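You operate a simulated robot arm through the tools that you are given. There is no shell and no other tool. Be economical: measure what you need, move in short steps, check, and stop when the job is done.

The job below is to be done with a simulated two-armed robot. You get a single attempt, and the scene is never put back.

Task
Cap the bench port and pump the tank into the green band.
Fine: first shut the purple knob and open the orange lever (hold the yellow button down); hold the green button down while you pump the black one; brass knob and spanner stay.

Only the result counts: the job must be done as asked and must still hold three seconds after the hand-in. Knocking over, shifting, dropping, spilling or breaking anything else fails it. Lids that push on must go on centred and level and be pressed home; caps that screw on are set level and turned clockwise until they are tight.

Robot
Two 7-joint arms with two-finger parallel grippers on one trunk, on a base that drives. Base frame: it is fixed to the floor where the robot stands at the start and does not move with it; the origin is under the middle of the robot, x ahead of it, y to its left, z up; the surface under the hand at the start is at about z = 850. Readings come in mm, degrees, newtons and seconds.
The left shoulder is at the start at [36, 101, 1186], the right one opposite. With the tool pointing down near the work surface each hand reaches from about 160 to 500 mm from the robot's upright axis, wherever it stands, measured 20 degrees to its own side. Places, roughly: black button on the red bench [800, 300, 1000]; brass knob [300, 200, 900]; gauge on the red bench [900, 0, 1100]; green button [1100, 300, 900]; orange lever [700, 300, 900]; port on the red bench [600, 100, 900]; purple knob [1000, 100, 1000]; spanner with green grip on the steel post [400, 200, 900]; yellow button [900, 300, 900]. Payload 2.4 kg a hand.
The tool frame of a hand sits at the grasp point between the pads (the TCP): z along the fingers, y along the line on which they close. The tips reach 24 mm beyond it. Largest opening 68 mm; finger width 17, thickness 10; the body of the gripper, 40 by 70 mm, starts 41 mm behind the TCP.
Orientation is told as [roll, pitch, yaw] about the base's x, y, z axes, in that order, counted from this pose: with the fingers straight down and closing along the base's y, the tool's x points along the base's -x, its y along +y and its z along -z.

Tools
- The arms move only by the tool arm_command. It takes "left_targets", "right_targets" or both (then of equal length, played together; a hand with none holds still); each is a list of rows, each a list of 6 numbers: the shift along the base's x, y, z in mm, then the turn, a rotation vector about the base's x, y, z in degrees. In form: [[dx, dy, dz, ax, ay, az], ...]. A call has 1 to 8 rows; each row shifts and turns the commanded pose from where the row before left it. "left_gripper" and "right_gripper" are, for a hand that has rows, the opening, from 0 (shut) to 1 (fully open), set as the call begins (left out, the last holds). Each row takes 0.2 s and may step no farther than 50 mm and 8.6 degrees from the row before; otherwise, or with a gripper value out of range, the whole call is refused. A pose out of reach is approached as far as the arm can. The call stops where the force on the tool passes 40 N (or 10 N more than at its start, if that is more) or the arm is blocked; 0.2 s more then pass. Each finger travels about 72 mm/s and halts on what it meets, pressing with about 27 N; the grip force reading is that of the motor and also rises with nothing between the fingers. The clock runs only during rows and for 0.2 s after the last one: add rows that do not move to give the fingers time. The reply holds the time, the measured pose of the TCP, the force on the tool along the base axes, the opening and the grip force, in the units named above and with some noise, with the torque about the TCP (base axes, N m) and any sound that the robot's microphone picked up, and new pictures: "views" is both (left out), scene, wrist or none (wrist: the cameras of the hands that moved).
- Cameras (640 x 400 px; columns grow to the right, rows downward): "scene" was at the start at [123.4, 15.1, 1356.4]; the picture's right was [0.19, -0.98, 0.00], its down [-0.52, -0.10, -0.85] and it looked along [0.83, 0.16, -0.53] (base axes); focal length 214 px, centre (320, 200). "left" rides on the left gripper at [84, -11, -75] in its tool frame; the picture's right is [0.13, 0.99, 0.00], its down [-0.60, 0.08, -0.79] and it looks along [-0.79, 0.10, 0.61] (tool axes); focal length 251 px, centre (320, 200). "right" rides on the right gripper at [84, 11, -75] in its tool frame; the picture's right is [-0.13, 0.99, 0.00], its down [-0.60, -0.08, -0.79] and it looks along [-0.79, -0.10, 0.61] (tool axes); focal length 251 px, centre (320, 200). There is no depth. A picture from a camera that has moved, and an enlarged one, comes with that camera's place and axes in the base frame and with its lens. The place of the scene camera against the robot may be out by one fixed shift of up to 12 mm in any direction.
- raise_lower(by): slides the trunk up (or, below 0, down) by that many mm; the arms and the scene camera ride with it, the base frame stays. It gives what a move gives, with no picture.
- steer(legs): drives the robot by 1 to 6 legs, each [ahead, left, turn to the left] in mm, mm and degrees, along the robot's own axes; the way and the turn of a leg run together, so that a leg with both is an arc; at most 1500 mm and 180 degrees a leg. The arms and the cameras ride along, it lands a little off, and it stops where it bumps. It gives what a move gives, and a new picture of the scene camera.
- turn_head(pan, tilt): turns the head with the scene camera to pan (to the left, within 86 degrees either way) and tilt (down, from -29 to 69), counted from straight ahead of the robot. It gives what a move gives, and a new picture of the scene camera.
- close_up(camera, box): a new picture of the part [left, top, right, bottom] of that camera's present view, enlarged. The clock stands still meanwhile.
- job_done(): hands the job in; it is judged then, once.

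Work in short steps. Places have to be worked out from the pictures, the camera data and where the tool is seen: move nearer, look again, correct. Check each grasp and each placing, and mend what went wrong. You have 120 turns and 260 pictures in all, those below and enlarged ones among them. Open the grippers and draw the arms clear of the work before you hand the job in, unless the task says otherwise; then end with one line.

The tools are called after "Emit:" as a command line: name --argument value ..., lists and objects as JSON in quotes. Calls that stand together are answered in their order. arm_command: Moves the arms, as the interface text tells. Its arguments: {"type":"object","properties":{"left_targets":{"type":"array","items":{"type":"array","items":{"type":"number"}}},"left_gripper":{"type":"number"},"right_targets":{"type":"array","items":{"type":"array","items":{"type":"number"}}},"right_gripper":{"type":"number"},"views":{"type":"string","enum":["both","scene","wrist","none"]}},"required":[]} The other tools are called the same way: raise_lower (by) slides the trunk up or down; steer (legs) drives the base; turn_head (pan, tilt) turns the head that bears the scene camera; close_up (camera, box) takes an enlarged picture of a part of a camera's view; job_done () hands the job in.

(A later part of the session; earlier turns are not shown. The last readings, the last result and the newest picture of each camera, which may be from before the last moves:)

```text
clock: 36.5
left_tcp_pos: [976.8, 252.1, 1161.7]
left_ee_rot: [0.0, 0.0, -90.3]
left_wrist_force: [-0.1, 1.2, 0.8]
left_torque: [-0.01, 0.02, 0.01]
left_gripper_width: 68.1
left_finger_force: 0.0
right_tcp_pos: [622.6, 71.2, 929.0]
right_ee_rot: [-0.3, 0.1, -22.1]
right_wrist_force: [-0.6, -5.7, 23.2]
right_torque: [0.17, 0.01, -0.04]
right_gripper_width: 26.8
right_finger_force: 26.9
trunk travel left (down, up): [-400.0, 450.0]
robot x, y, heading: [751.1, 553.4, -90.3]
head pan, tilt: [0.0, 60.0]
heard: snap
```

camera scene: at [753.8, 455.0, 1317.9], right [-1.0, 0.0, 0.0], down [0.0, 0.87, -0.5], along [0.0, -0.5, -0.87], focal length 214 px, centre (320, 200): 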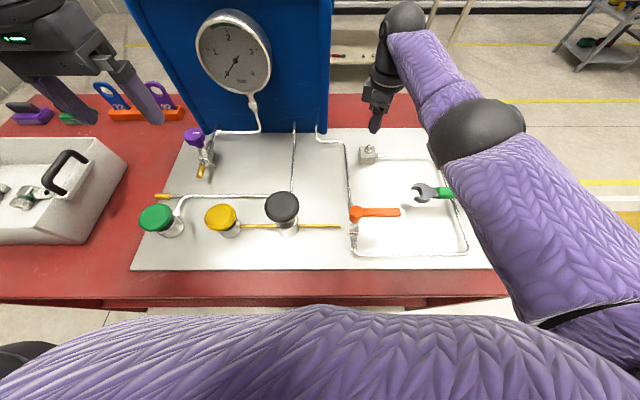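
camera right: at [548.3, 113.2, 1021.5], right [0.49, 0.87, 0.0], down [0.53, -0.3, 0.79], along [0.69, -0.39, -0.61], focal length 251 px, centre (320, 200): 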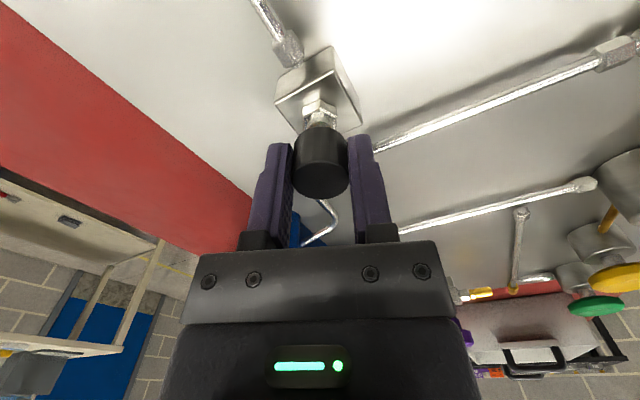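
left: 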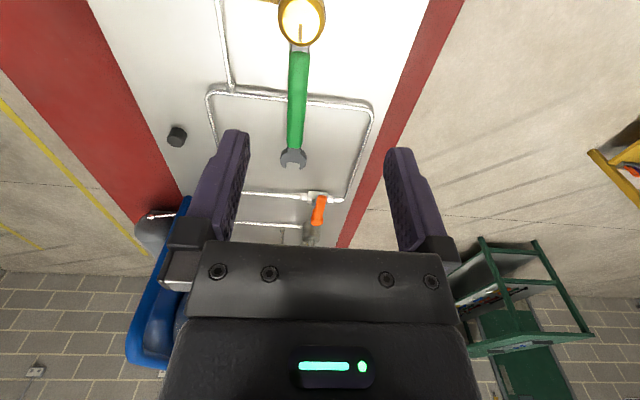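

Contact at z≈929 with 23 N and a "snap". I look before going on.

Emit:
close_up --camera "right" --box '[240, 90, 400, 190]'

Emit:
close_up --camera "scene" --box '[140, 0, 380, 260]'

```text
4.00 times, centred on (320, 140) of right
camera zoom: at [548.4, 113.2, 1002.4], right [0.49, 0.87, -0.01], down [0.53, -0.3, 0.79], along [0.69, -0.4, -0.61], focal length 1006 px, centre (320, 440)
```

zoom: 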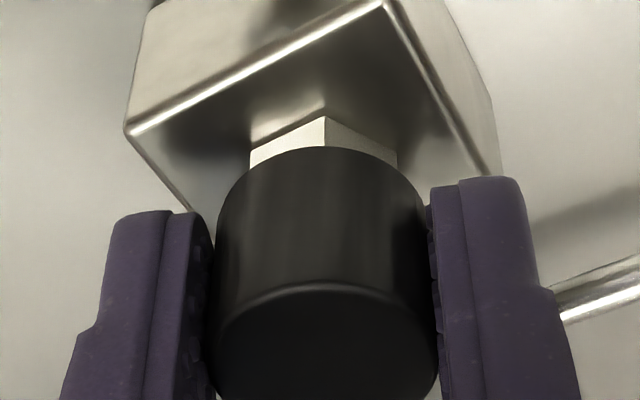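

```text
1.54 times, centred on (260, 130) of scene
camera zoom: at [754.3, 456.1, 1318.3], right [-1.0, 0.0, 0.0], down [0.0, 0.87, -0.5], along [0.0, -0.5, -0.87], focal length 330 px, centre (412, 308)
```

zoom: 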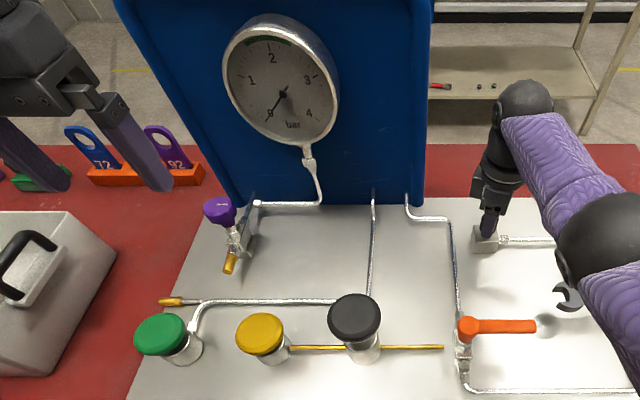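

The cap bottom sits right at the hex; it seems a push-on. I press a bit more to seat it home.

Emit:
arm_command --right_targets '[[0, 0, -1, 0, 0, 0], [0, 0, -1, 0, 0, 0], [0, 0, 0, 0, 0, 0]]' --views "none"

Emit:
close_up --camera "right" --box '[280, 90, 360, 140]'

```text
clock: 37.0
left_tcp_pos: [978.2, 253.8, 1162.8]
left_ee_rot: [0.0, 0.0, -90.2]
left_wrist_force: [0.0, 0.3, -0.2]
left_torque: [-0.01, -0.01, 0.02]
left_gripper_width: 68.1
left_finger_force: 0.1
right_tcp_pos: [622.1, 72.0, 928.2]
right_ee_rot: [-0.5, -0.2, -22.3]
right_wrist_force: [-0.1, 6.6, 14.0]
right_torque: [0.66, -0.07, 0.06]
right_gripper_width: 26.2
right_finger_force: 26.8
trunk travel left (down, up): [-400.0, 450.0]
robot x, y, heading: [747.6, 554.5, -90.1]
head pan, tilt: [0.0, 60.0]
stopped in row 2 (right hand): the force on the tool passed its limit at 42 N (the readings are from after the stop); the commanded pose is now the measured one
```

```text
8.00 times, centred on (320, 115) of right
camera zoom: at [548.3, 113.5, 1002.1], right [0.49, 0.87, -0.01], down [0.53, -0.29, 0.8], along [0.69, -0.4, -0.61], focal length 2012 px, centre (320, 880)
```

zoom: 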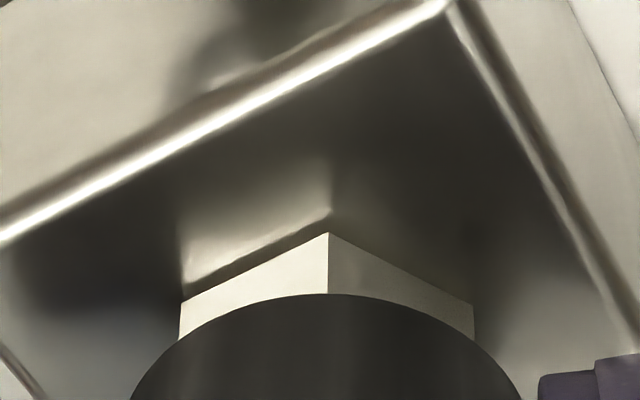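

It's against a hard stop (42 N) with no further travel: seated. I release and look.

Emit:
arm_command --right_targets '[[0, 0, 0, 0, 0, 0], [0, 0, 0, 0, 0, 0], [0, 0, 0, 0, 0, 0]]' --right_gripper 0.8 --views "none"

Emit:
arm_command --right_targets '[[0, 0, 30, 0, 0, 0], [0, 0, 40, 0, 0, 0], [-10, 30, 20, 0, 0, 0]]' --views "none"

Emit:
close_up --camera "right" --box '[240, 20, 400, 120]'

Emit:
close_up --camera "scene" --box '[340, 120, 400, 170]'

```text
clock: 37.8
left_tcp_pos: [976.9, 250.8, 1162.4]
left_ee_rot: [0.0, 0.0, -90.2]
left_wrist_force: [0.2, 0.2, 0.7]
left_torque: [0.01, 0.01, 0.01]
left_gripper_width: 67.9
left_finger_force: 0.0
right_tcp_pos: [621.0, 69.6, 926.9]
right_ee_rot: [-0.4, -0.1, -22.2]
right_wrist_force: [-0.1, -0.3, -0.9]
right_torque: [-0.01, 0.01, -0.01]
right_gripper_width: 54.2
right_finger_force: 0.1
trunk travel left (down, up): [-400.0, 450.0]
robot x, y, heading: [750.2, 552.4, -90.2]
head pan, tilt: [0.0, 60.0]
```

```text
clock: 38.6
left_tcp_pos: [976.1, 252.3, 1161.2]
left_ee_rot: [0.0, 0.1, -90.2]
left_wrist_force: [-1.1, -1.0, 0.4]
left_torque: [0.02, 0.01, 0.0]
left_gripper_width: 68.2
left_finger_force: 0.1
right_tcp_pos: [610.5, 100.5, 1017.7]
right_ee_rot: [-0.4, -0.1, -22.2]
right_wrist_force: [0.5, -0.1, -0.3]
right_torque: [0.02, -0.03, 0.0]
right_gripper_width: 54.4
right_finger_force: 0.1
trunk travel left (down, up): [-400.0, 450.0]
robot x, y, heading: [748.0, 557.9, -89.9]
head pan, tilt: [0.0, 60.0]
```

```text
4.00 times, centred on (320, 70) of right
camera zoom: at [536.7, 142.9, 1092.1], right [0.49, 0.87, -0.01], down [0.53, -0.3, 0.79], along [0.69, -0.4, -0.61], focal length 1006 px, centre (320, 720)
```

zoom: 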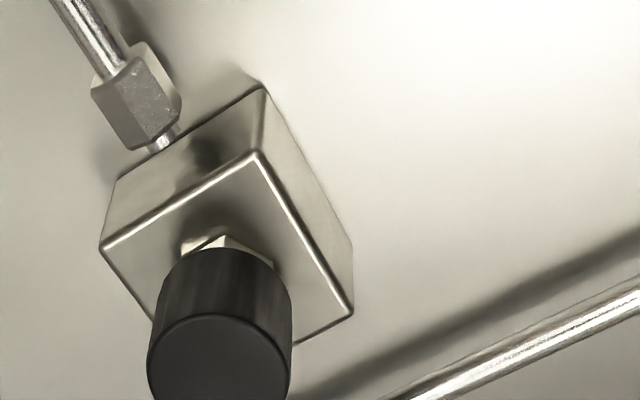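

```text
8.00 times, centred on (370, 145) of scene
camera zoom: at [753.1, 455.3, 1318.0], right [-1.0, 0.0, 0.0], down [0.0, 0.87, -0.5], along [0.0, -0.5, -0.87], focal length 1716 px, centre (-80, 640)
```

zoom: 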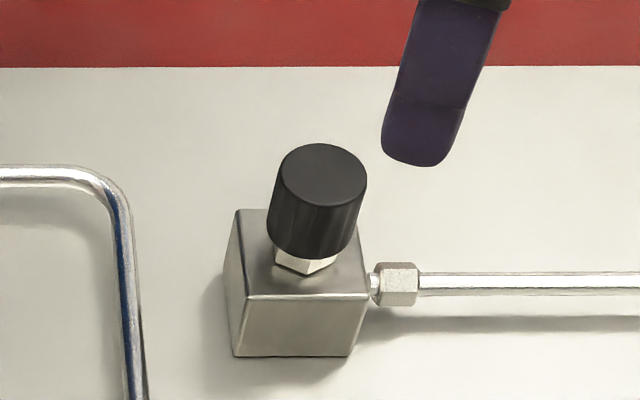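

The cap sits level on the hex. Next the purple knob: I look with the left wrist camera and the scene camera.

Emit:
close_up --camera "left" --box '[0, 0, 640, 400]'

Emit:
close_up --camera "scene" --box '[140, 110, 300, 260]'

```text
1.00 times, centred on (320, 200) of left (not enlarged: the box is as wide or as high as the picture)
camera zoom: at [966.7, 334.2, 1237.6], right [0.99, 0.13, 0.0], down [0.08, -0.61, 0.79], along [0.1, -0.79, -0.61], focal length 251 px, centre (320, 200)
```

zoom: 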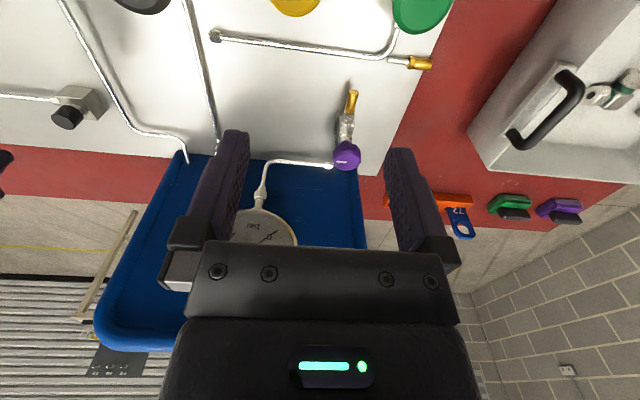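

```text
2.67 times, centred on (220, 185) of scene
camera zoom: at [753.1, 455.3, 1318.0], right [-1.0, 0.0, 0.0], down [0.0, 0.87, -0.5], along [0.0, -0.5, -0.87], focal length 572 px, centre (587, 240)
```

zoom: 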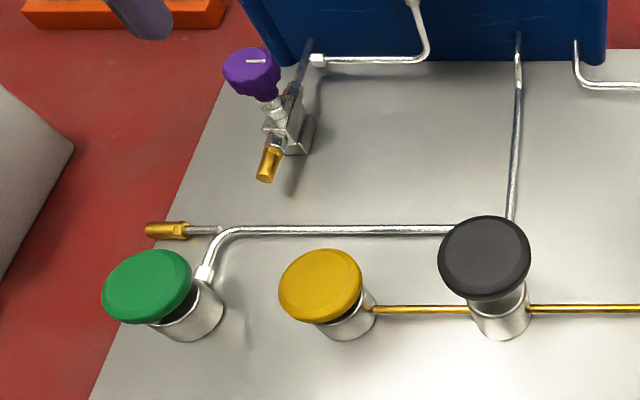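

Triangulated purple knob top ≈[1034,99,973]. I raise the right hand, then drive 130 mm to the robot's left (backing off slightly) so both arms suit the remaining work.

Emit:
arm_command --right_targets '[[0, 20, 40, 0, 0, -8.5], [0, 20, 40, 0, 0, -8.5], [0, 20, 30, 0, 0, -8.5], [0, 0, 0, 0, 0, -8.5], [0, 0, 0, 0, 0, -8.5], [0, 0, 0, 0, 0, -8.5], [0, 0, 0, 0, 0, -8.5], [0, 0, 0, 0, 0, -8.5]]' --views "none"

Emit:
steer --legs '[[-12, 0, 0], [0, 130, 0], [8, 0, 0]]'

```text
clock: 39.1
left_tcp_pos: [977.6, 249.5, 1162.4]
left_ee_rot: [0.0, 0.1, -90.1]
left_wrist_force: [-0.2, -0.5, 0.1]
left_torque: [0.03, 0.0, 0.0]
left_gripper_width: 67.8
left_finger_force: 0.1
right_tcp_pos: [612.5, 122.6, 1070.2]
right_ee_rot: [-1.0, -0.8, -31.7]
right_wrist_force: [-0.6, -8.8, -5.7]
right_torque: [0.29, -0.47, 0.74]
right_gripper_width: 54.0
right_finger_force: 0.0
trunk travel left (down, up): [-400.0, 450.0]
robot x, y, heading: [749.6, 552.0, -90.0]
head pan, tilt: [0.0, 60.0]
stopped in row 2 (right hand): the force on the tool passed its limit at 110 N (the readings are from after the stop); the commanded pose is now the measured one
```

```text
clock: 41.1
left_tcp_pos: [1108.4, 254.8, 1162.1]
left_ee_rot: [0.0, 0.2, -90.3]
left_wrist_force: [0.2, 0.2, 0.1]
left_torque: [-0.01, -0.01, -0.02]
left_gripper_width: 67.7
left_finger_force: 0.1
right_tcp_pos: [743.5, 126.4, 1069.7]
right_ee_rot: [-0.9, -0.7, -31.7]
right_wrist_force: [6.5, -14.9, -12.2]
right_torque: [0.22, -0.38, 0.59]
right_gripper_width: 54.3
right_finger_force: 0.1
trunk travel left (down, up): [-400.0, 450.0]
robot x, y, heading: [884.0, 561.6, -90.4]
head pan, tilt: [0.0, 60.0]
camera scene: at [885.1, 457.9, 1317.9], right [-1.0, 0.0, 0.0], down [0.0, 0.87, -0.5], along [0.0, -0.5, -0.87], focal length 214 px, centre (320, 200)
```

scene: 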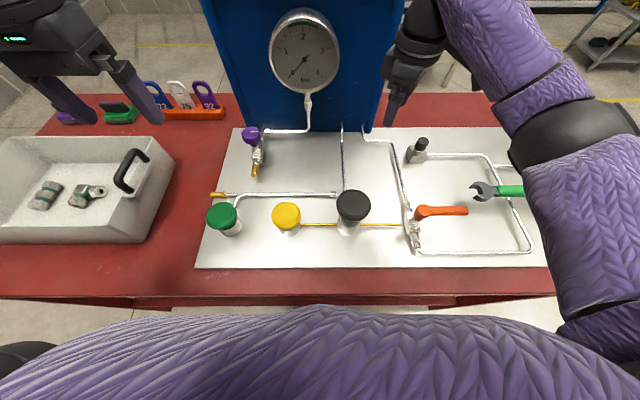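

The right hand met something (110 N), likely its own arm or a joint limit. I look at it.

Emit:
close_up --camera "scene" --box '[340, 0, 600, 180]'

Emit:
close_up --camera "right" --box '[0, 0, 640, 400]'

```text
2.22 times, centred on (470, 90) of scene
camera zoom: at [885.1, 457.9, 1317.9], right [-1.0, 0.0, 0.0], down [0.0, 0.87, -0.5], along [0.0, -0.5, -0.87], focal length 477 px, centre (-13, 444)
```

zoom: 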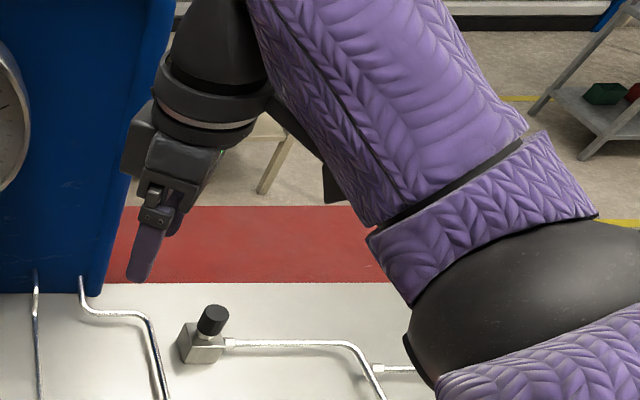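

```text
1.00 times, centred on (320, 200) of right (not enlarged: the box is as wide or as high as the picture)
camera zoom: at [677.3, 181.2, 1143.0], right [0.63, 0.77, -0.01], down [0.47, -0.37, 0.8], along [0.62, -0.51, -0.6], focal length 251 px, centre (320, 200)
```

zoom: 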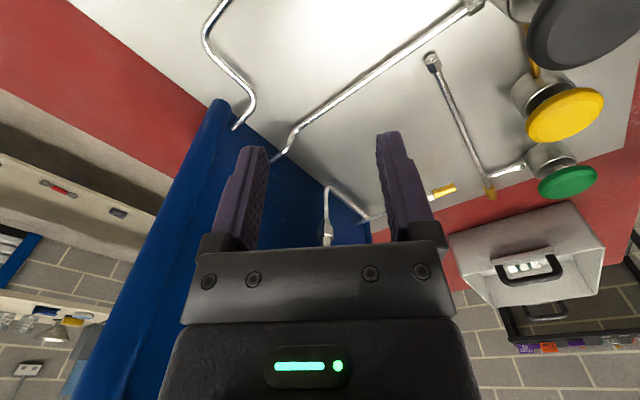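

The hand's camera bracket is touching its own forearm. I reverse the move, then turn lower down where it passed freely before.

Emit:
arm_command --right_targets '[[0, -10, -20, 0, 0, 8], [0, -15, -25, 0, 0, 0], [0, -15, -25, 0, 0, 0], [0, 0, -10, 0, 0, 0]]' --views "none"

Emit:
arm_command --right_targets '[[0, 0, 0, 0, 0, -8.5], [0, 0, 0, 0, 0, -8.5], [0, 0, 0, 0, 0, -8.5], [0, 0, 0, 0, 0, -8.5], [0, 0, 0, 0, 0, -8.5], [0, 0, 0, 0, 0, -8.5], [0, 0, 0, 0, 0, -8.5], [0, 0, 0, 0, 0, -7]]' --views "none"

```text
clock: 42.1
left_tcp_pos: [1107.7, 254.6, 1162.8]
left_ee_rot: [0.0, 0.2, -90.1]
left_wrist_force: [-0.6, 0.1, -0.1]
left_torque: [-0.03, 0.02, 0.0]
left_gripper_width: 67.9
left_finger_force: 0.1
right_tcp_pos: [743.0, 86.8, 989.6]
right_ee_rot: [-0.9, -0.8, -23.8]
right_wrist_force: [0.6, 1.2, 0.4]
right_torque: [0.01, -0.03, 0.02]
right_gripper_width: 54.3
right_finger_force: 0.1
trunk travel left (down, up): [-400.0, 450.0]
robot x, y, heading: [877.3, 560.1, -90.0]
head pan, tilt: [0.0, 60.0]
```

```text
clock: 43.9
left_tcp_pos: [1108.0, 255.8, 1162.3]
left_ee_rot: [0.0, 0.1, -90.2]
left_wrist_force: [0.5, -0.2, -0.4]
left_torque: [0.02, 0.02, -0.03]
left_gripper_width: 68.0
left_finger_force: 0.1
right_tcp_pos: [742.4, 86.8, 990.5]
right_ee_rot: [-1.0, -0.9, -90.5]
right_wrist_force: [0.0, 0.0, 0.2]
right_torque: [-0.01, 0.02, -0.02]
right_gripper_width: 54.4
right_finger_force: 0.0
trunk travel left (down, up): [-400.0, 450.0]
robot x, y, heading: [879.8, 561.2, -90.3]
head pan, tilt: [0.0, 60.0]
```

Freed. I park the right hand higher and bring the left hand over the purple knob for a closer look.

Emit:
arm_command --right_targets '[[0, 30, 35, 0.9, -1, 0], [0, 30, 35, 0, 0, 0], [-10, 35, 30, 0, 0, 0], [-10, 35, 30, 0, 0, 0]]' --left_targets '[[-18.5, -28, -25, 0, 0, 0], [-18.5, -28, -25, 0, 0, 0], [-18.5, -28, -25, 0, 0, 0], [-18.5, -28, -25, 0, 0, 0]]' --left_gripper 1

```text
clock: 44.9
left_tcp_pos: [1033.1, 143.2, 1062.0]
left_ee_rot: [0.2, 0.1, -90.3]
left_wrist_force: [-0.3, -0.7, -0.2]
left_torque: [-0.05, 0.0, -0.01]
left_gripper_width: 68.1
left_finger_force: 0.0
right_tcp_pos: [722.5, 215.4, 1119.3]
right_ee_rot: [0.0, 0.2, -90.4]
right_wrist_force: [0.1, 0.2, 0.9]
right_torque: [0.0, -0.01, -0.01]
right_gripper_width: 54.4
right_finger_force: 0.0
trunk travel left (down, up): [-400.0, 450.0]
robot x, y, heading: [881.6, 560.5, -90.0]
head pan, tilt: [0.0, 60.0]
camera scene: at [884.5, 458.6, 1317.9], right [-1.0, 0.0, 0.0], down [0.0, 0.87, -0.5], along [0.0, -0.5, -0.87], focal length 214 px, centre (320, 200)
camera right: at [734.0, 299.7, 1194.5], right [0.99, -0.14, 0.0], down [-0.08, -0.61, 0.79], along [-0.11, -0.78, -0.61], focal length 251 px, centre (320, 200)
camera left: at [1023.8, 225.1, 1136.9], right [0.99, 0.13, 0.0], down [0.08, -0.61, 0.79], along [0.1, -0.79, -0.61], focal length 251 px, centre (320, 200)
```

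scene: 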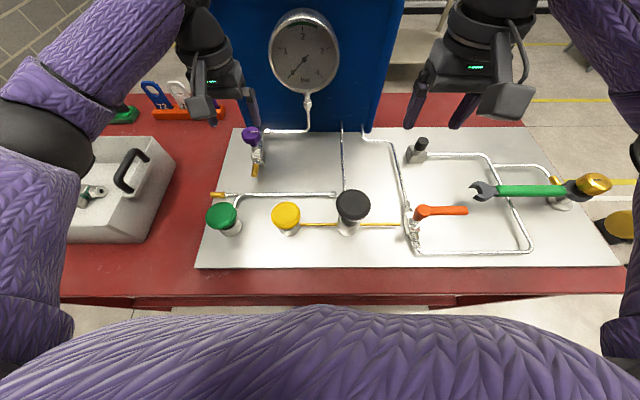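
right: 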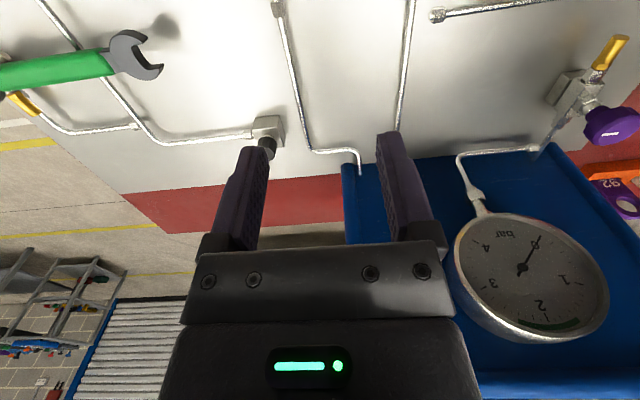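
left: 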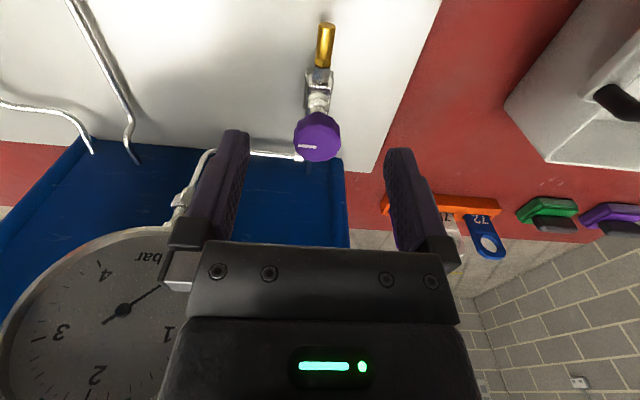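

I zoom on the knob and the gauge.

Emit:
close_up --camera "left" --box '[270, 90, 366, 170]'

Emit:
close_up --camera "scene" --box '[220, 0, 380, 100]'

Emit:
close_up --camera "scene" --box '[220, 110, 300, 190]'

```text
5.00 times, centred on (318, 130) of left
camera zoom: at [1023.8, 225.1, 1136.9], right [0.99, 0.13, 0.0], down [0.08, -0.61, 0.79], along [0.1, -0.79, -0.61], focal length 1257 px, centre (330, 550)
```

zoom: 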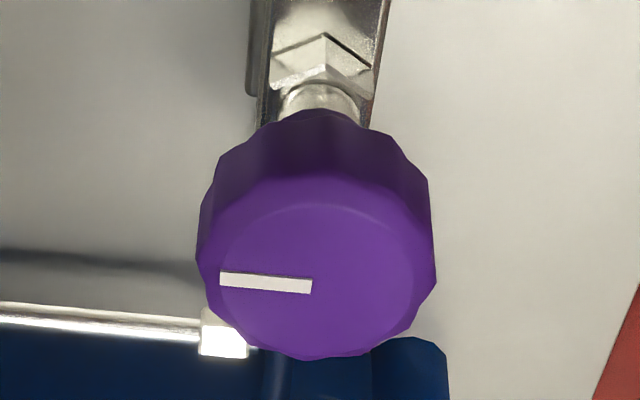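

```text
4.00 times, centred on (300, 50) of scene
camera zoom: at [884.5, 458.6, 1317.9], right [-1.0, 0.0, 0.0], down [0.0, 0.87, -0.5], along [0.0, -0.5, -0.87], focal length 858 px, centre (400, 800)
```

zoom: 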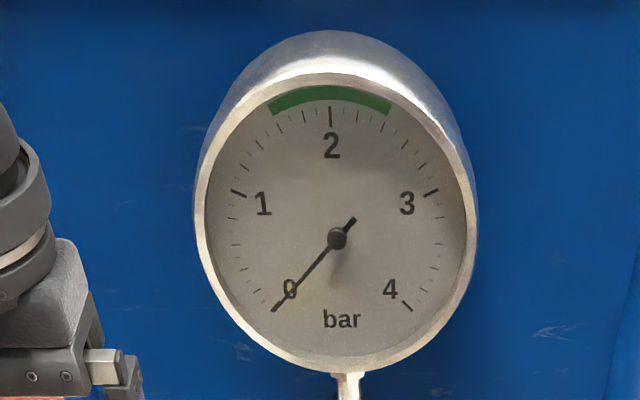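

```text
5.00 times, centred on (260, 150) of scene
camera zoom: at [884.5, 458.6, 1317.9], right [-1.0, 0.0, 0.0], down [0.0, 0.87, -0.5], along [0.0, -0.5, -0.87], focal length 1072 px, centre (620, 450)
```

zoom: 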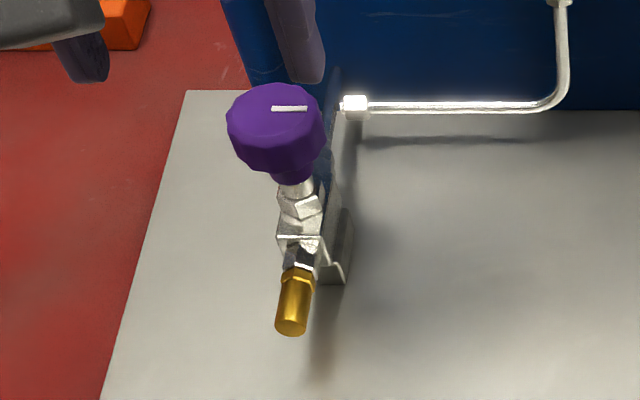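

Gauge reads 0, green band ≈1.6–2.4 bar. Knob is ≈38 mm wide; I move closer above it to refine.

Emit:
arm_command --left_targets '[[3, -27, -20, 0, 0, 0], [2, -27, -20, 0, 0, 0]]' --views "none"

Emit:
close_up --camera "left" --box '[240, 60, 400, 220]'

Emit:
close_up --camera "scene" --box '[200, 60, 300, 190]'

```text
clock: 45.5
left_tcp_pos: [1039.1, 87.9, 1021.3]
left_ee_rot: [-0.1, 0.2, -90.4]
left_wrist_force: [0.6, -0.2, 0.0]
left_torque: [0.0, 0.02, 0.02]
left_gripper_width: 68.0
left_finger_force: 0.0
right_tcp_pos: [722.3, 215.1, 1119.1]
right_ee_rot: [0.0, 0.2, -90.3]
right_wrist_force: [0.6, 0.1, 0.6]
right_torque: [0.01, 0.03, -0.02]
right_gripper_width: 54.4
right_finger_force: 0.0
trunk travel left (down, up): [-400.0, 450.0]
robot x, y, heading: [881.1, 558.2, -90.0]
head pan, tilt: [0.0, 60.0]
```

```text
2.50 times, centred on (320, 140) of left
camera zoom: at [1029.4, 170.6, 1096.6], right [0.99, 0.12, 0.0], down [0.08, -0.61, 0.79], along [0.1, -0.79, -0.61], focal length 629 px, centre (320, 350)
```

zoom: 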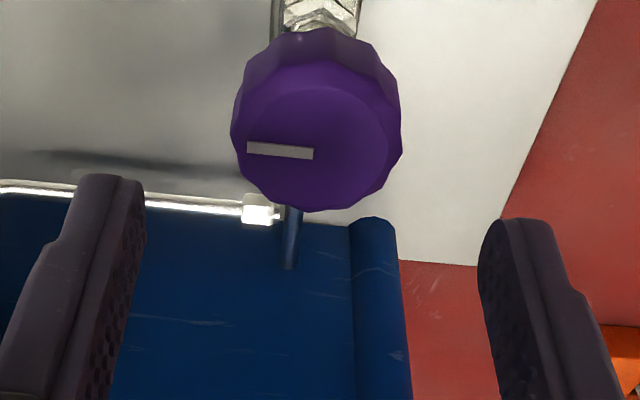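

```text
3.08 times, centred on (250, 125) of scene
camera zoom: at [884.6, 458.2, 1317.9], right [-1.0, 0.0, 0.0], down [0.0, 0.87, -0.5], along [0.0, -0.5, -0.87], focal length 660 px, centre (535, 431)
```

zoom: 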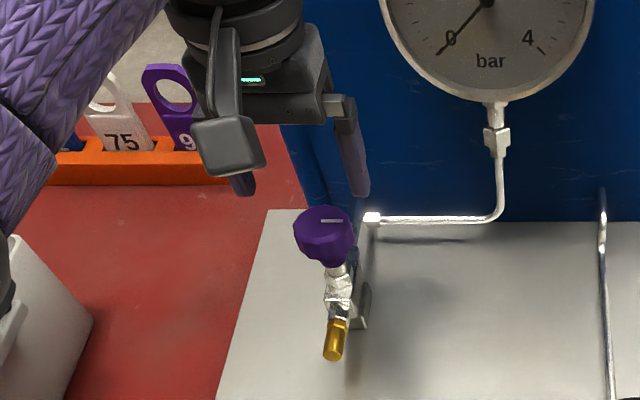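

Knob triangulates to about [1041.5,71,952], ≈43 mm wide. I centre over it and pre-turn the left hand counter-clockwise.

Emit:
arm_command --left_targets '[[2.5, -17, -5, 0, 0, 8.5], [0, 0, 0, 0, 0, 8.5], [0, 0, 0, 0, 0, 8.5], [0, 0, 0, 0, 0, 8.5], [0, 0, 0, 0, 0, 8.5], [0, 0, 0, 0, 0, 8.5], [0, 0, 0, 0, 0, 8.5], [0, 0, 0, 0, 0, 8.5]]'

```text
clock: 47.3
left_tcp_pos: [1040.5, 70.9, 1017.2]
left_ee_rot: [0.1, 0.1, -22.0]
left_wrist_force: [0.0, 0.1, -0.2]
left_torque: [-0.01, -0.03, -0.01]
left_gripper_width: 67.9
left_finger_force: 0.1
right_tcp_pos: [723.3, 215.4, 1119.6]
right_ee_rot: [-0.1, 0.2, -90.4]
right_wrist_force: [-0.2, 0.0, -0.6]
right_torque: [-0.02, -0.01, 0.04]
right_gripper_width: 54.4
right_finger_force: 0.0
trunk travel left (down, up): [-400.0, 450.0]
robot x, y, heading: [878.6, 561.0, -90.2]
head pan, tilt: [0.0, 60.0]
camera scene: at [884.8, 458.4, 1317.9], right [-1.0, 0.0, 0.0], down [0.0, 0.87, -0.5], along [0.0, -0.5, -0.87], focal length 214 px, centre (320, 200)
camera left: at [960.8, 91.6, 1092.2], right [0.25, 0.97, 0.0], down [0.59, -0.15, 0.79], along [0.77, -0.2, -0.61], focal length 251 px, centre (320, 200)
```

scene: 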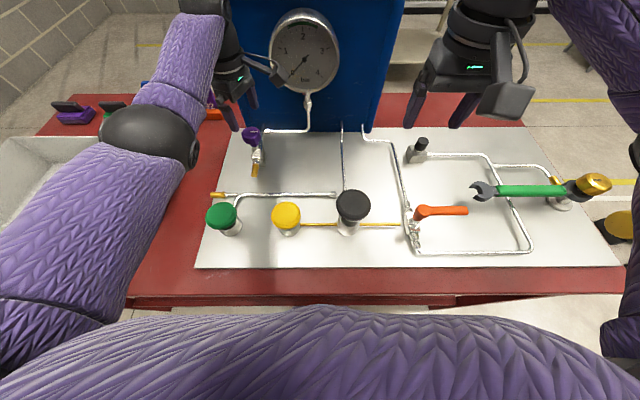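
left: 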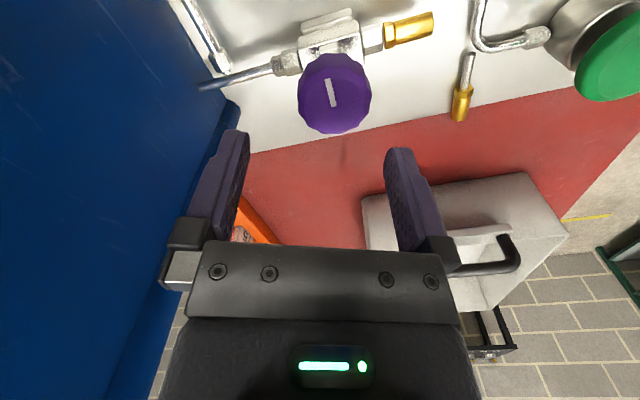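

Emit:
close_up --camera "left" --box '[270, 40, 398, 140]'

```text
4.00 times, centred on (334, 90) of left
camera zoom: at [960.8, 91.6, 1092.2], right [0.25, 0.97, 0.0], down [0.59, -0.15, 0.79], along [0.77, -0.2, -0.61], focal length 1006 px, centre (264, 640)
```

zoom: 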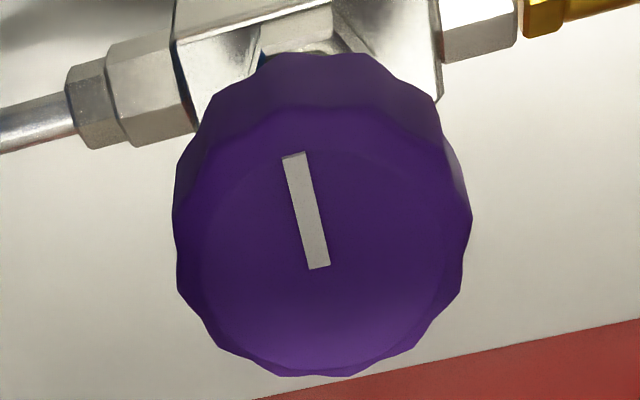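

Refined knob centre [1040.7,78,958]. I shift +7 in y, descend to TCP z≈964 and close.

Emit:
arm_command --left_targets '[[0, 7, 0, 0, 0, 0], [0, 0, -28, 0, 0, 0], [0, 0, -25, 0, 0, 0]]' --views "none"

Emit:
close_up --camera "left" --box '[220, 60, 420, 240]'

```text
clock: 48.1
left_tcp_pos: [1041.7, 78.2, 963.1]
left_ee_rot: [0.0, 0.0, -22.2]
left_wrist_force: [-0.5, 0.7, 0.2]
left_torque: [-0.01, 0.0, 0.0]
left_gripper_width: 68.0
left_finger_force: 0.0
right_tcp_pos: [722.5, 215.1, 1119.8]
right_ee_rot: [0.0, 0.2, -90.4]
right_wrist_force: [0.9, -0.1, 0.0]
right_torque: [-0.01, 0.0, 0.01]
right_gripper_width: 54.4
right_finger_force: 0.1
trunk travel left (down, up): [-400.0, 450.0]
robot x, y, heading: [879.9, 557.7, -90.0]
head pan, tilt: [0.0, 60.0]
```

```text
2.22 times, centred on (320, 150) of left
camera zoom: at [960.4, 98.2, 1038.6], right [0.25, 0.97, 0.0], down [0.59, -0.16, 0.79], along [0.77, -0.2, -0.61], focal length 559 px, centre (320, 311)
```

zoom: 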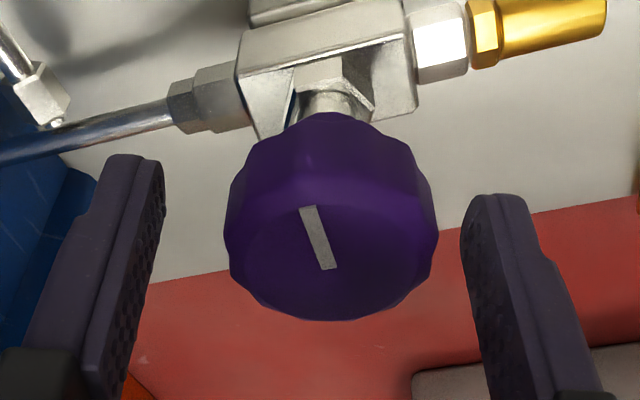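

Knob is centred to ~1.5 mm. I nudge and close on it.

Emit:
arm_command --left_targets '[[0.6, 1.4, 0, 0, 0, 0], [0, 0, 0, 0, 0, 0], [0, 0, 0, 0, 0, 0], [0, 0, 0, 0, 0, 0]]' --left_gripper 0 --views "none"

Emit:
arm_command --left_targets '[[0, 0, 0, 0, 0, -6], [0, 0, 0, 0, 0, -6], [0, 0, 0, 0, 0, -6]]' --views "none"

```text
clock: 49.1
left_tcp_pos: [1042.5, 79.8, 963.1]
left_ee_rot: [0.1, 0.1, -22.3]
left_wrist_force: [-1.9, 2.3, -5.4]
left_torque: [-0.04, 0.17, -0.06]
left_gripper_width: 41.0
left_finger_force: 44.8
right_tcp_pos: [722.5, 216.2, 1119.3]
right_ee_rot: [0.0, 0.1, -90.5]
right_wrist_force: [-0.4, 0.7, -0.1]
right_torque: [-0.02, -0.03, 0.01]
right_gripper_width: 54.6
right_finger_force: 0.1
trunk travel left (down, up): [-400.0, 450.0]
robot x, y, heading: [883.2, 561.5, -90.1]
head pan, tilt: [0.0, 60.0]
```

```text
clock: 49.9
left_tcp_pos: [1040.5, 78.6, 962.9]
left_ee_rot: [-0.1, 0.1, -40.4]
left_wrist_force: [-6.4, -3.3, -7.6]
left_torque: [0.17, 0.34, 0.09]
left_gripper_width: 41.3
left_finger_force: 45.1
right_tcp_pos: [722.8, 214.9, 1119.7]
right_ee_rot: [0.1, 0.2, -90.4]
right_wrist_force: [-0.2, -0.6, -0.8]
right_torque: [-0.01, 0.0, 0.01]
right_gripper_width: 54.3
right_finger_force: 0.2
trunk travel left (down, up): [-400.0, 450.0]
robot x, y, heading: [883.6, 554.5, -89.9]
head pan, tilt: [0.0, 60.0]
```

Gripped at 41 mm and turning 18° freely clockwise. I look to see that the knob follows, then continue.

Emit:
arm_command --left_targets '[[0, 0, 0, 0, 0, -8], [0, 0, 0, 0, 0, -8], [0, 0, 0, 0, 0, -8], [0, 0, 0, 0, 0, -8], [0, 0, 0, 0, 0, -8], [0, 0, 0, 0, 0, -8]]' --views "wrist"

```text
clock: 51.3
left_tcp_pos: [1038.3, 77.8, 962.5]
left_ee_rot: [0.0, 0.2, -88.4]
left_wrist_force: [-18.9, -7.8, -15.5]
left_torque: [-1.02, 0.33, 0.13]
left_gripper_width: 41.1
left_finger_force: 45.9
right_tcp_pos: [720.3, 213.5, 1118.6]
right_ee_rot: [0.0, 0.4, -90.4]
right_wrist_force: [-0.1, -0.1, -0.5]
right_torque: [0.0, 0.02, -0.01]
right_gripper_width: 54.2
right_finger_force: 0.0
trunk travel left (down, up): [-400.0, 450.0]
robot x, y, heading: [884.3, 557.0, -90.4]
head pan, tilt: [0.0, 60.0]
camera left: at [1027.2, 160.2, 1038.8], right [0.99, 0.16, 0.0], down [0.1, -0.6, 0.79], along [0.12, -0.78, -0.61], focal length 251 px, centre (320, 200)
```

left: 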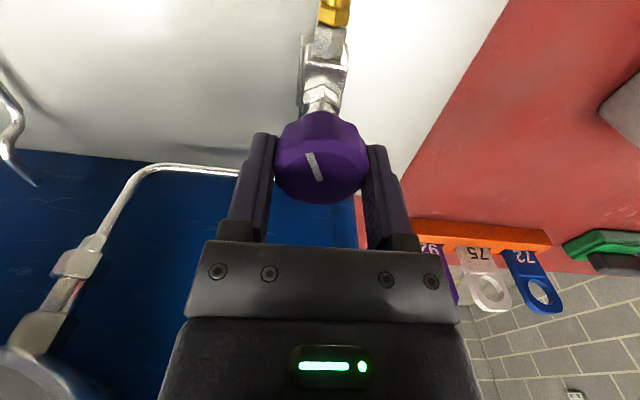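

The knob follows and sinks (screw). I relieve the side load and continue clockwise a bit further.

Emit:
arm_command --left_targets '[[-2.5, -0.7, -1, 0, 0, -8], [0, 0, -0.3, 0, 0, -8], [0, 0, -0.3, 0, 0, -8], [0, 0, -0.3, 0, 0, -8]]' --views "wrist"

```text
clock: 52.3
left_tcp_pos: [1038.4, 78.9, 962.1]
left_ee_rot: [0.2, 0.0, -120.3]
left_wrist_force: [-12.6, -10.6, 13.3]
left_torque: [0.54, -0.06, 0.08]
left_gripper_width: 41.2
left_finger_force: 44.9
right_tcp_pos: [720.8, 214.7, 1118.6]
right_ee_rot: [0.1, 0.2, -90.4]
right_wrist_force: [-0.5, 0.3, 0.5]
right_torque: [0.0, -0.03, 0.02]
right_gripper_width: 54.3
right_finger_force: 0.1
trunk travel left (down, up): [-400.0, 450.0]
robot x, y, heading: [880.9, 555.7, -90.1]
head pan, tilt: [0.0, 60.0]
camera left: at [1071.9, 155.4, 1038.4], right [0.92, -0.39, 0.0], down [-0.24, -0.56, 0.79], along [-0.31, -0.73, -0.61], focal length 251 px, centre (320, 200)
```

left: 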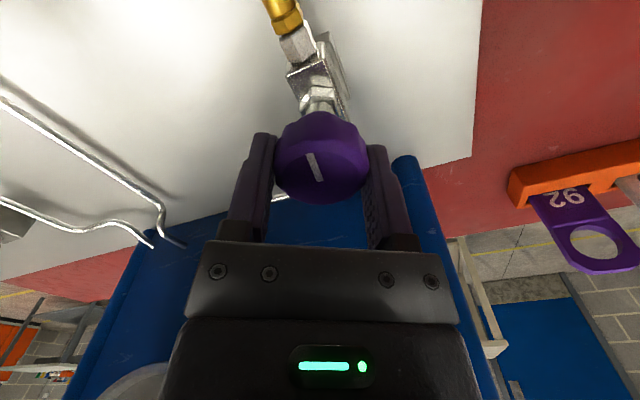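

Still turning (≈98° so far). I relieve z and continue.

Emit:
arm_command --left_targets '[[-1.5, -1, 1, 0, 0, -8], [0, 0, 0, 0, 0, -8], [0, 0, 0, 0, 0, -8], [0, 0, 0, 0, 0, -8]]' --views "wrist"

```text
clock: 53.3
left_tcp_pos: [1036.8, 80.1, 962.7]
left_ee_rot: [-0.2, 0.2, -152.3]
left_wrist_force: [-8.9, 4.6, 2.8]
left_torque: [0.03, 0.45, 0.11]
left_gripper_width: 41.4
left_finger_force: 45.6
right_tcp_pos: [722.8, 216.4, 1120.5]
right_ee_rot: [0.1, 0.1, -90.4]
right_wrist_force: [-0.2, 0.5, -0.4]
right_torque: [-0.02, -0.02, 0.01]
right_gripper_width: 54.6
right_finger_force: 0.1
trunk travel left (down, up): [-400.0, 450.0]
robot x, y, heading: [883.4, 557.7, -90.1]
head pan, tilt: [0.0, 60.0]
camera left: at [1107.4, 126.7, 1038.7], right [0.57, -0.82, 0.0], down [-0.5, -0.35, 0.79], along [-0.65, -0.45, -0.61], focal length 251 px, centre (320, 200)
```

left: 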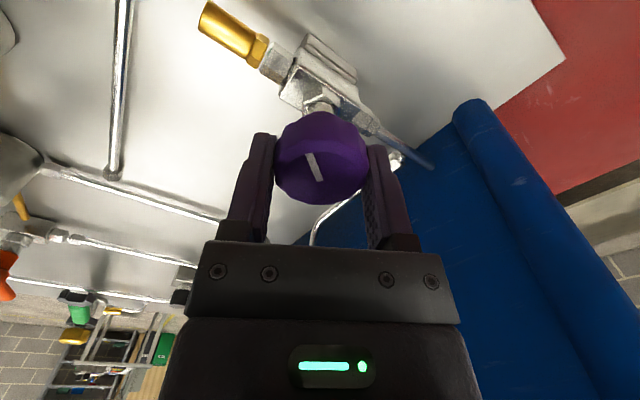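

130° turned with little resistance; continue.

Emit:
arm_command --left_targets '[[-1, 0.5, 0, 0, 0, -8], [0, 0, 0, 0, 0, -8], [0, 0, 0, 0, 0, -8], [0, 0, 0, 0, 0, -8]]' --views "scene"

```text
clock: 54.3
left_tcp_pos: [1036.4, 80.8, 963.2]
left_ee_rot: [-0.1, 0.1, 175.7]
left_wrist_force: [-5.6, 14.2, -1.2]
left_torque: [0.13, -0.79, 0.13]
left_gripper_width: 41.1
left_finger_force: 45.2
right_tcp_pos: [721.1, 217.4, 1120.6]
right_ee_rot: [0.2, 0.1, -90.3]
right_wrist_force: [0.1, -0.4, -0.1]
right_torque: [-0.01, -0.01, 0.0]
right_gripper_width: 54.6
right_finger_force: 0.1
trunk travel left (down, up): [-400.0, 450.0]
robot x, y, heading: [883.0, 558.0, -90.5]
head pan, tilt: [0.0, 60.0]
camera scene: at [884.1, 460.5, 1318.0], right [-1.0, 0.0, 0.0], down [0.0, 0.87, -0.5], along [0.0, -0.5, -0.87], focal length 214 px, centre (320, 200)
```

scene: 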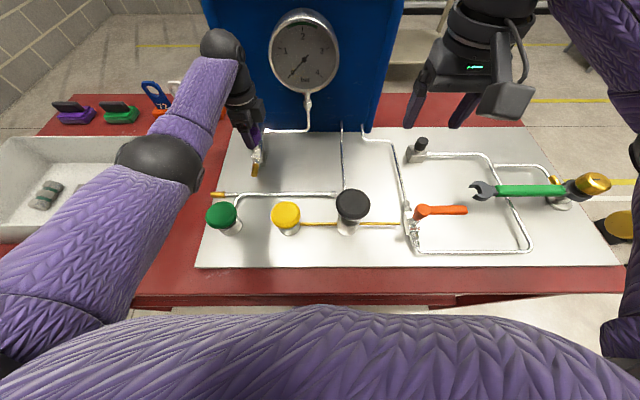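

162° so far. I follow the knob's axis slightly and go on.

Emit:
arm_command --left_targets '[[-0.5, 1.5, 0, 0, 0, -8], [0, 0, 0, 0, 0, -8], [0, 0, 0, 0, 0, -8], [0, 0, 0, 0, 0, -8]]' --views "none"

```text
clock: 55.3
left_tcp_pos: [1036.7, 82.1, 963.9]
left_ee_rot: [0.1, 0.2, 143.9]
left_wrist_force: [4.6, 13.7, -1.7]
left_torque: [0.24, -0.09, 0.77]
left_gripper_width: 41.6
left_finger_force: 45.0
right_tcp_pos: [723.8, 216.4, 1121.0]
right_ee_rot: [0.1, 0.1, -90.3]
right_wrist_force: [-0.6, 0.6, 0.3]
right_torque: [0.01, -0.03, -0.01]
right_gripper_width: 54.3
right_finger_force: 0.1
trunk travel left (down, up): [-400.0, 450.0]
robot x, y, heading: [881.0, 561.6, -90.3]
head pan, tilt: [0.0, 60.0]
```

z torque rose to 0.77 N·m – perhaps the stop. I turn a little more in small steps.

Emit:
arm_command --left_targets '[[0, 0, 0, 0, 0, -4], [0, 0, 0, 0, 0, -4]]' --views "wrist"

```text
clock: 55.9
left_tcp_pos: [1037.1, 81.7, 963.8]
left_ee_rot: [0.0, 0.1, 135.8]
left_wrist_force: [6.8, 17.6, -1.4]
left_torque: [0.32, -0.17, 0.72]
left_gripper_width: 41.2
left_finger_force: 44.6
right_tcp_pos: [725.0, 216.9, 1120.4]
right_ee_rot: [0.0, 0.1, -90.3]
right_wrist_force: [0.9, 0.0, -0.2]
right_torque: [0.02, 0.03, -0.02]
right_gripper_width: 54.5
right_finger_force: 0.1
trunk travel left (down, up): [-400.0, 450.0]
robot x, y, heading: [879.6, 558.0, -90.2]
head pan, tilt: [0.0, 60.0]
camera left: at [1106.8, 30.1, 1039.2], right [-0.6, -0.8, 0.0], down [-0.49, 0.37, 0.79], along [-0.64, 0.47, -0.61], focal length 251 px, centre (320, 200)
```

left: 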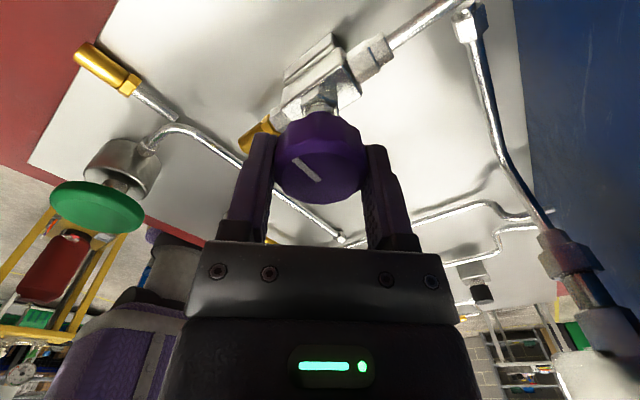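

The mark has now slipped in the fingers: the knob is against its stop (≈180°). I release, lift, and unwind the wrist.

Emit:
arm_command --left_targets '[[0, 0, 0, 0, 0, 0], [0, 0, 0, 0, 0, 0], [0, 0, 0, 0, 0, 0]]' --left_gripper 1 --views "none"

Emit:
arm_command --left_targets '[[0, 0, 25, 0, 0, 0], [0, 0, 25, 0, 0, 8.5], [0, 0, 0, 0, 0, 8.5], [0, 0, 0, 0, 0, 8.5], [0, 0, 0, 0, 0, 8.5], [0, 0, 0, 0, 0, 8.5], [0, 0, 0, 0, 0, 8.5], [0, 0, 0, 0, 0, 8.5]]' --views "none"

Emit:
arm_command --left_targets '[[0, 0, 0, 0, 0, 8.5], [0, 0, 0, 0, 0, 8.5], [0, 0, 0, 0, 0, 8.5], [0, 0, 0, 0, 0, 8.5], [0, 0, 0, 0, 0, 8.5], [0, 0, 0, 0, 0, 8.5], [0, 0, 0, 0, 0, 8.5], [0, 10, 10, 0, 0, 8.5]]' --views "wrist"

```text
clock: 56.7
left_tcp_pos: [1037.0, 80.9, 963.5]
left_ee_rot: [0.0, 0.1, 135.8]
left_wrist_force: [-0.1, -0.3, 0.1]
left_torque: [0.0, 0.02, 0.03]
left_gripper_width: 68.1
left_finger_force: 0.1
right_tcp_pos: [721.6, 215.7, 1119.9]
right_ee_rot: [0.0, 0.2, -90.5]
right_wrist_force: [-0.5, 0.1, -0.3]
right_torque: [-0.03, 0.0, 0.01]
right_gripper_width: 54.5
right_finger_force: 0.1
trunk travel left (down, up): [-400.0, 450.0]
robot x, y, heading: [883.1, 559.4, -90.0]
head pan, tilt: [0.0, 60.0]
```

```text
clock: 58.5
left_tcp_pos: [1035.7, 79.7, 1013.0]
left_ee_rot: [0.0, 0.1, -164.5]
left_wrist_force: [0.2, 0.7, 0.8]
left_torque: [0.0, 0.01, 0.01]
left_gripper_width: 68.1
left_finger_force: 0.1
right_tcp_pos: [723.0, 214.4, 1118.8]
right_ee_rot: [0.0, 0.1, -90.4]
right_wrist_force: [0.0, -0.7, 0.3]
right_torque: [-0.01, 0.02, 0.01]
right_gripper_width: 54.3
right_finger_force: 0.1
trunk travel left (down, up): [-400.0, 450.0]
robot x, y, heading: [879.9, 558.3, -90.3]
head pan, tilt: [0.0, 60.0]
```

```text
clock: 60.2
left_tcp_pos: [1036.3, 81.4, 1018.2]
left_ee_rot: [0.1, -1.1, -102.6]
left_wrist_force: [1.9, -2.2, -1.8]
left_torque: [0.01, 0.16, -0.15]
left_gripper_width: 67.7
left_finger_force: 0.1
right_tcp_pos: [723.0, 215.0, 1120.2]
right_ee_rot: [0.0, 0.1, -90.5]
right_wrist_force: [0.0, 0.4, -1.1]
right_torque: [0.02, 0.01, -0.01]
right_gripper_width: 54.5
right_finger_force: 0.0
trunk travel left (down, up): [-400.0, 450.0]
robot x, y, heading: [879.4, 556.9, -90.3]
head pan, tilt: [0.0, 60.0]
stopped in row 8 (left hand): the force on the tool passed its limit at 97 N (the readings are from after the stop); the commanded pose is now the measured one
camera left: at [1044.8, 165.7, 1091.4], right [1.0, -0.09, 0.0], down [-0.05, -0.59, 0.8], along [-0.07, -0.8, -0.6], focal length 251 px, centre (320, 200)
```

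left: 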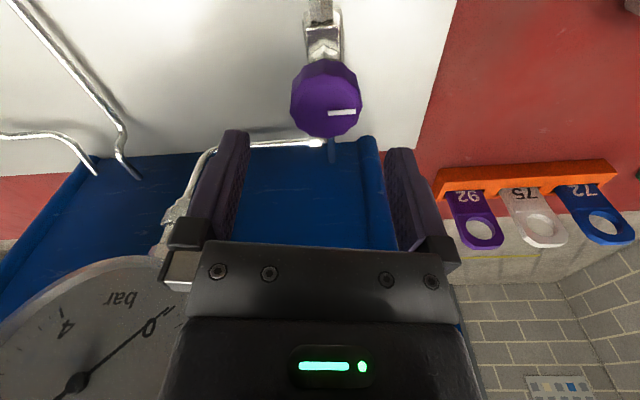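

Knob mark now points to +x: shut. The hand again brushed its own forearm; I lower slightly, finish the turn, then lift away.

Emit:
arm_command --left_targets '[[0, 0, -6, 0, 0, 4], [0, 0, 0, 0, 0, 4], [0, 0, 0, 0.0, -1.1, 4.6]]' --views "none"

Emit:
arm_command --left_targets '[[-5, 30, 25, 0, 0, 0], [-10, 30, 25, 0, 0, 0], [-15, 35, 25, 0, 0, 0]]' --views "scene"

Emit:
turn_head --pan 0 --tilt 50

```text
clock: 61.0
left_tcp_pos: [1036.7, 80.5, 1010.4]
left_ee_rot: [1.2, -0.9, -89.8]
left_wrist_force: [-0.4, 0.2, 0.0]
left_torque: [0.0, 0.01, -0.01]
left_gripper_width: 68.2
left_finger_force: 0.0
right_tcp_pos: [721.7, 215.0, 1120.5]
right_ee_rot: [0.0, 0.2, -90.4]
right_wrist_force: [0.2, -0.3, 0.1]
right_torque: [-0.02, -0.02, -0.02]
right_gripper_width: 54.1
right_finger_force: 0.0
trunk travel left (down, up): [-400.0, 450.0]
robot x, y, heading: [879.5, 558.5, -90.3]
head pan, tilt: [0.0, 60.0]
```

```text
clock: 61.8
left_tcp_pos: [1004.9, 177.8, 1087.8]
left_ee_rot: [1.3, -0.9, -89.9]
left_wrist_force: [-0.4, 0.3, -0.1]
left_torque: [-0.01, -0.01, -0.01]
left_gripper_width: 67.9
left_finger_force: 0.0
right_tcp_pos: [722.4, 216.0, 1119.2]
right_ee_rot: [0.0, 0.0, -90.4]
right_wrist_force: [-0.2, -0.4, -0.1]
right_torque: [0.0, -0.03, 0.01]
right_gripper_width: 54.6
right_finger_force: 0.1
trunk travel left (down, up): [-400.0, 450.0]
robot x, y, heading: [878.8, 558.4, -90.2]
head pan, tilt: [0.0, 60.0]
camera scene: at [884.6, 458.7, 1318.0], right [-1.0, 0.0, 0.0], down [0.0, 0.87, -0.5], along [0.0, -0.5, -0.87], focal length 214 px, centre (320, 200)
```

scene: 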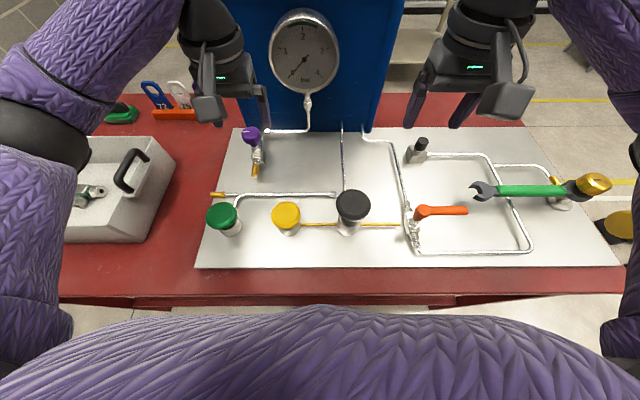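

```text
clock: 62.6
left_tcp_pos: [1005.3, 175.6, 1087.4]
left_ee_rot: [1.2, -0.9, -89.9]
left_wrist_force: [0.0, -0.4, 0.2]
left_torque: [-0.02, 0.01, 0.02]
left_gripper_width: 68.0
left_finger_force: 0.0
right_tcp_pos: [722.6, 215.9, 1119.2]
right_ee_rot: [-0.1, 0.2, -90.3]
right_wrist_force: [0.0, -0.1, -0.7]
right_torque: [0.01, -0.03, 0.04]
right_gripper_width: 54.4
right_finger_force: 0.0
trunk travel left (down, up): [-400.0, 450.0]
robot x, y, heading: [884.0, 555.9, -90.3]
head pan, tilt: [0.0, 50.0]
camera scene: at [884.8, 448.1, 1330.4], right [-1.0, 0.0, 0.0], down [0.0, 0.77, -0.64], along [0.0, -0.64, -0.77], focal length 214 px, centre (320, 200)
```

scene: 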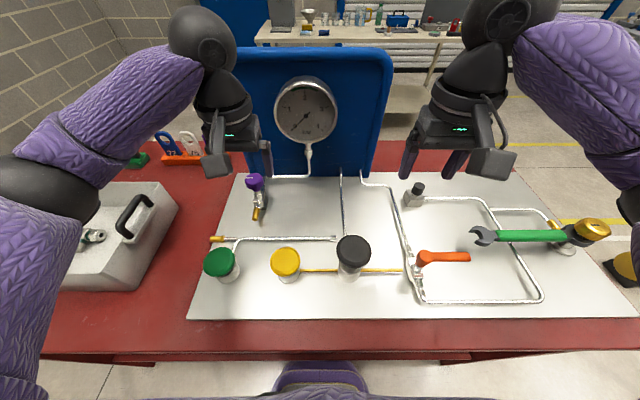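

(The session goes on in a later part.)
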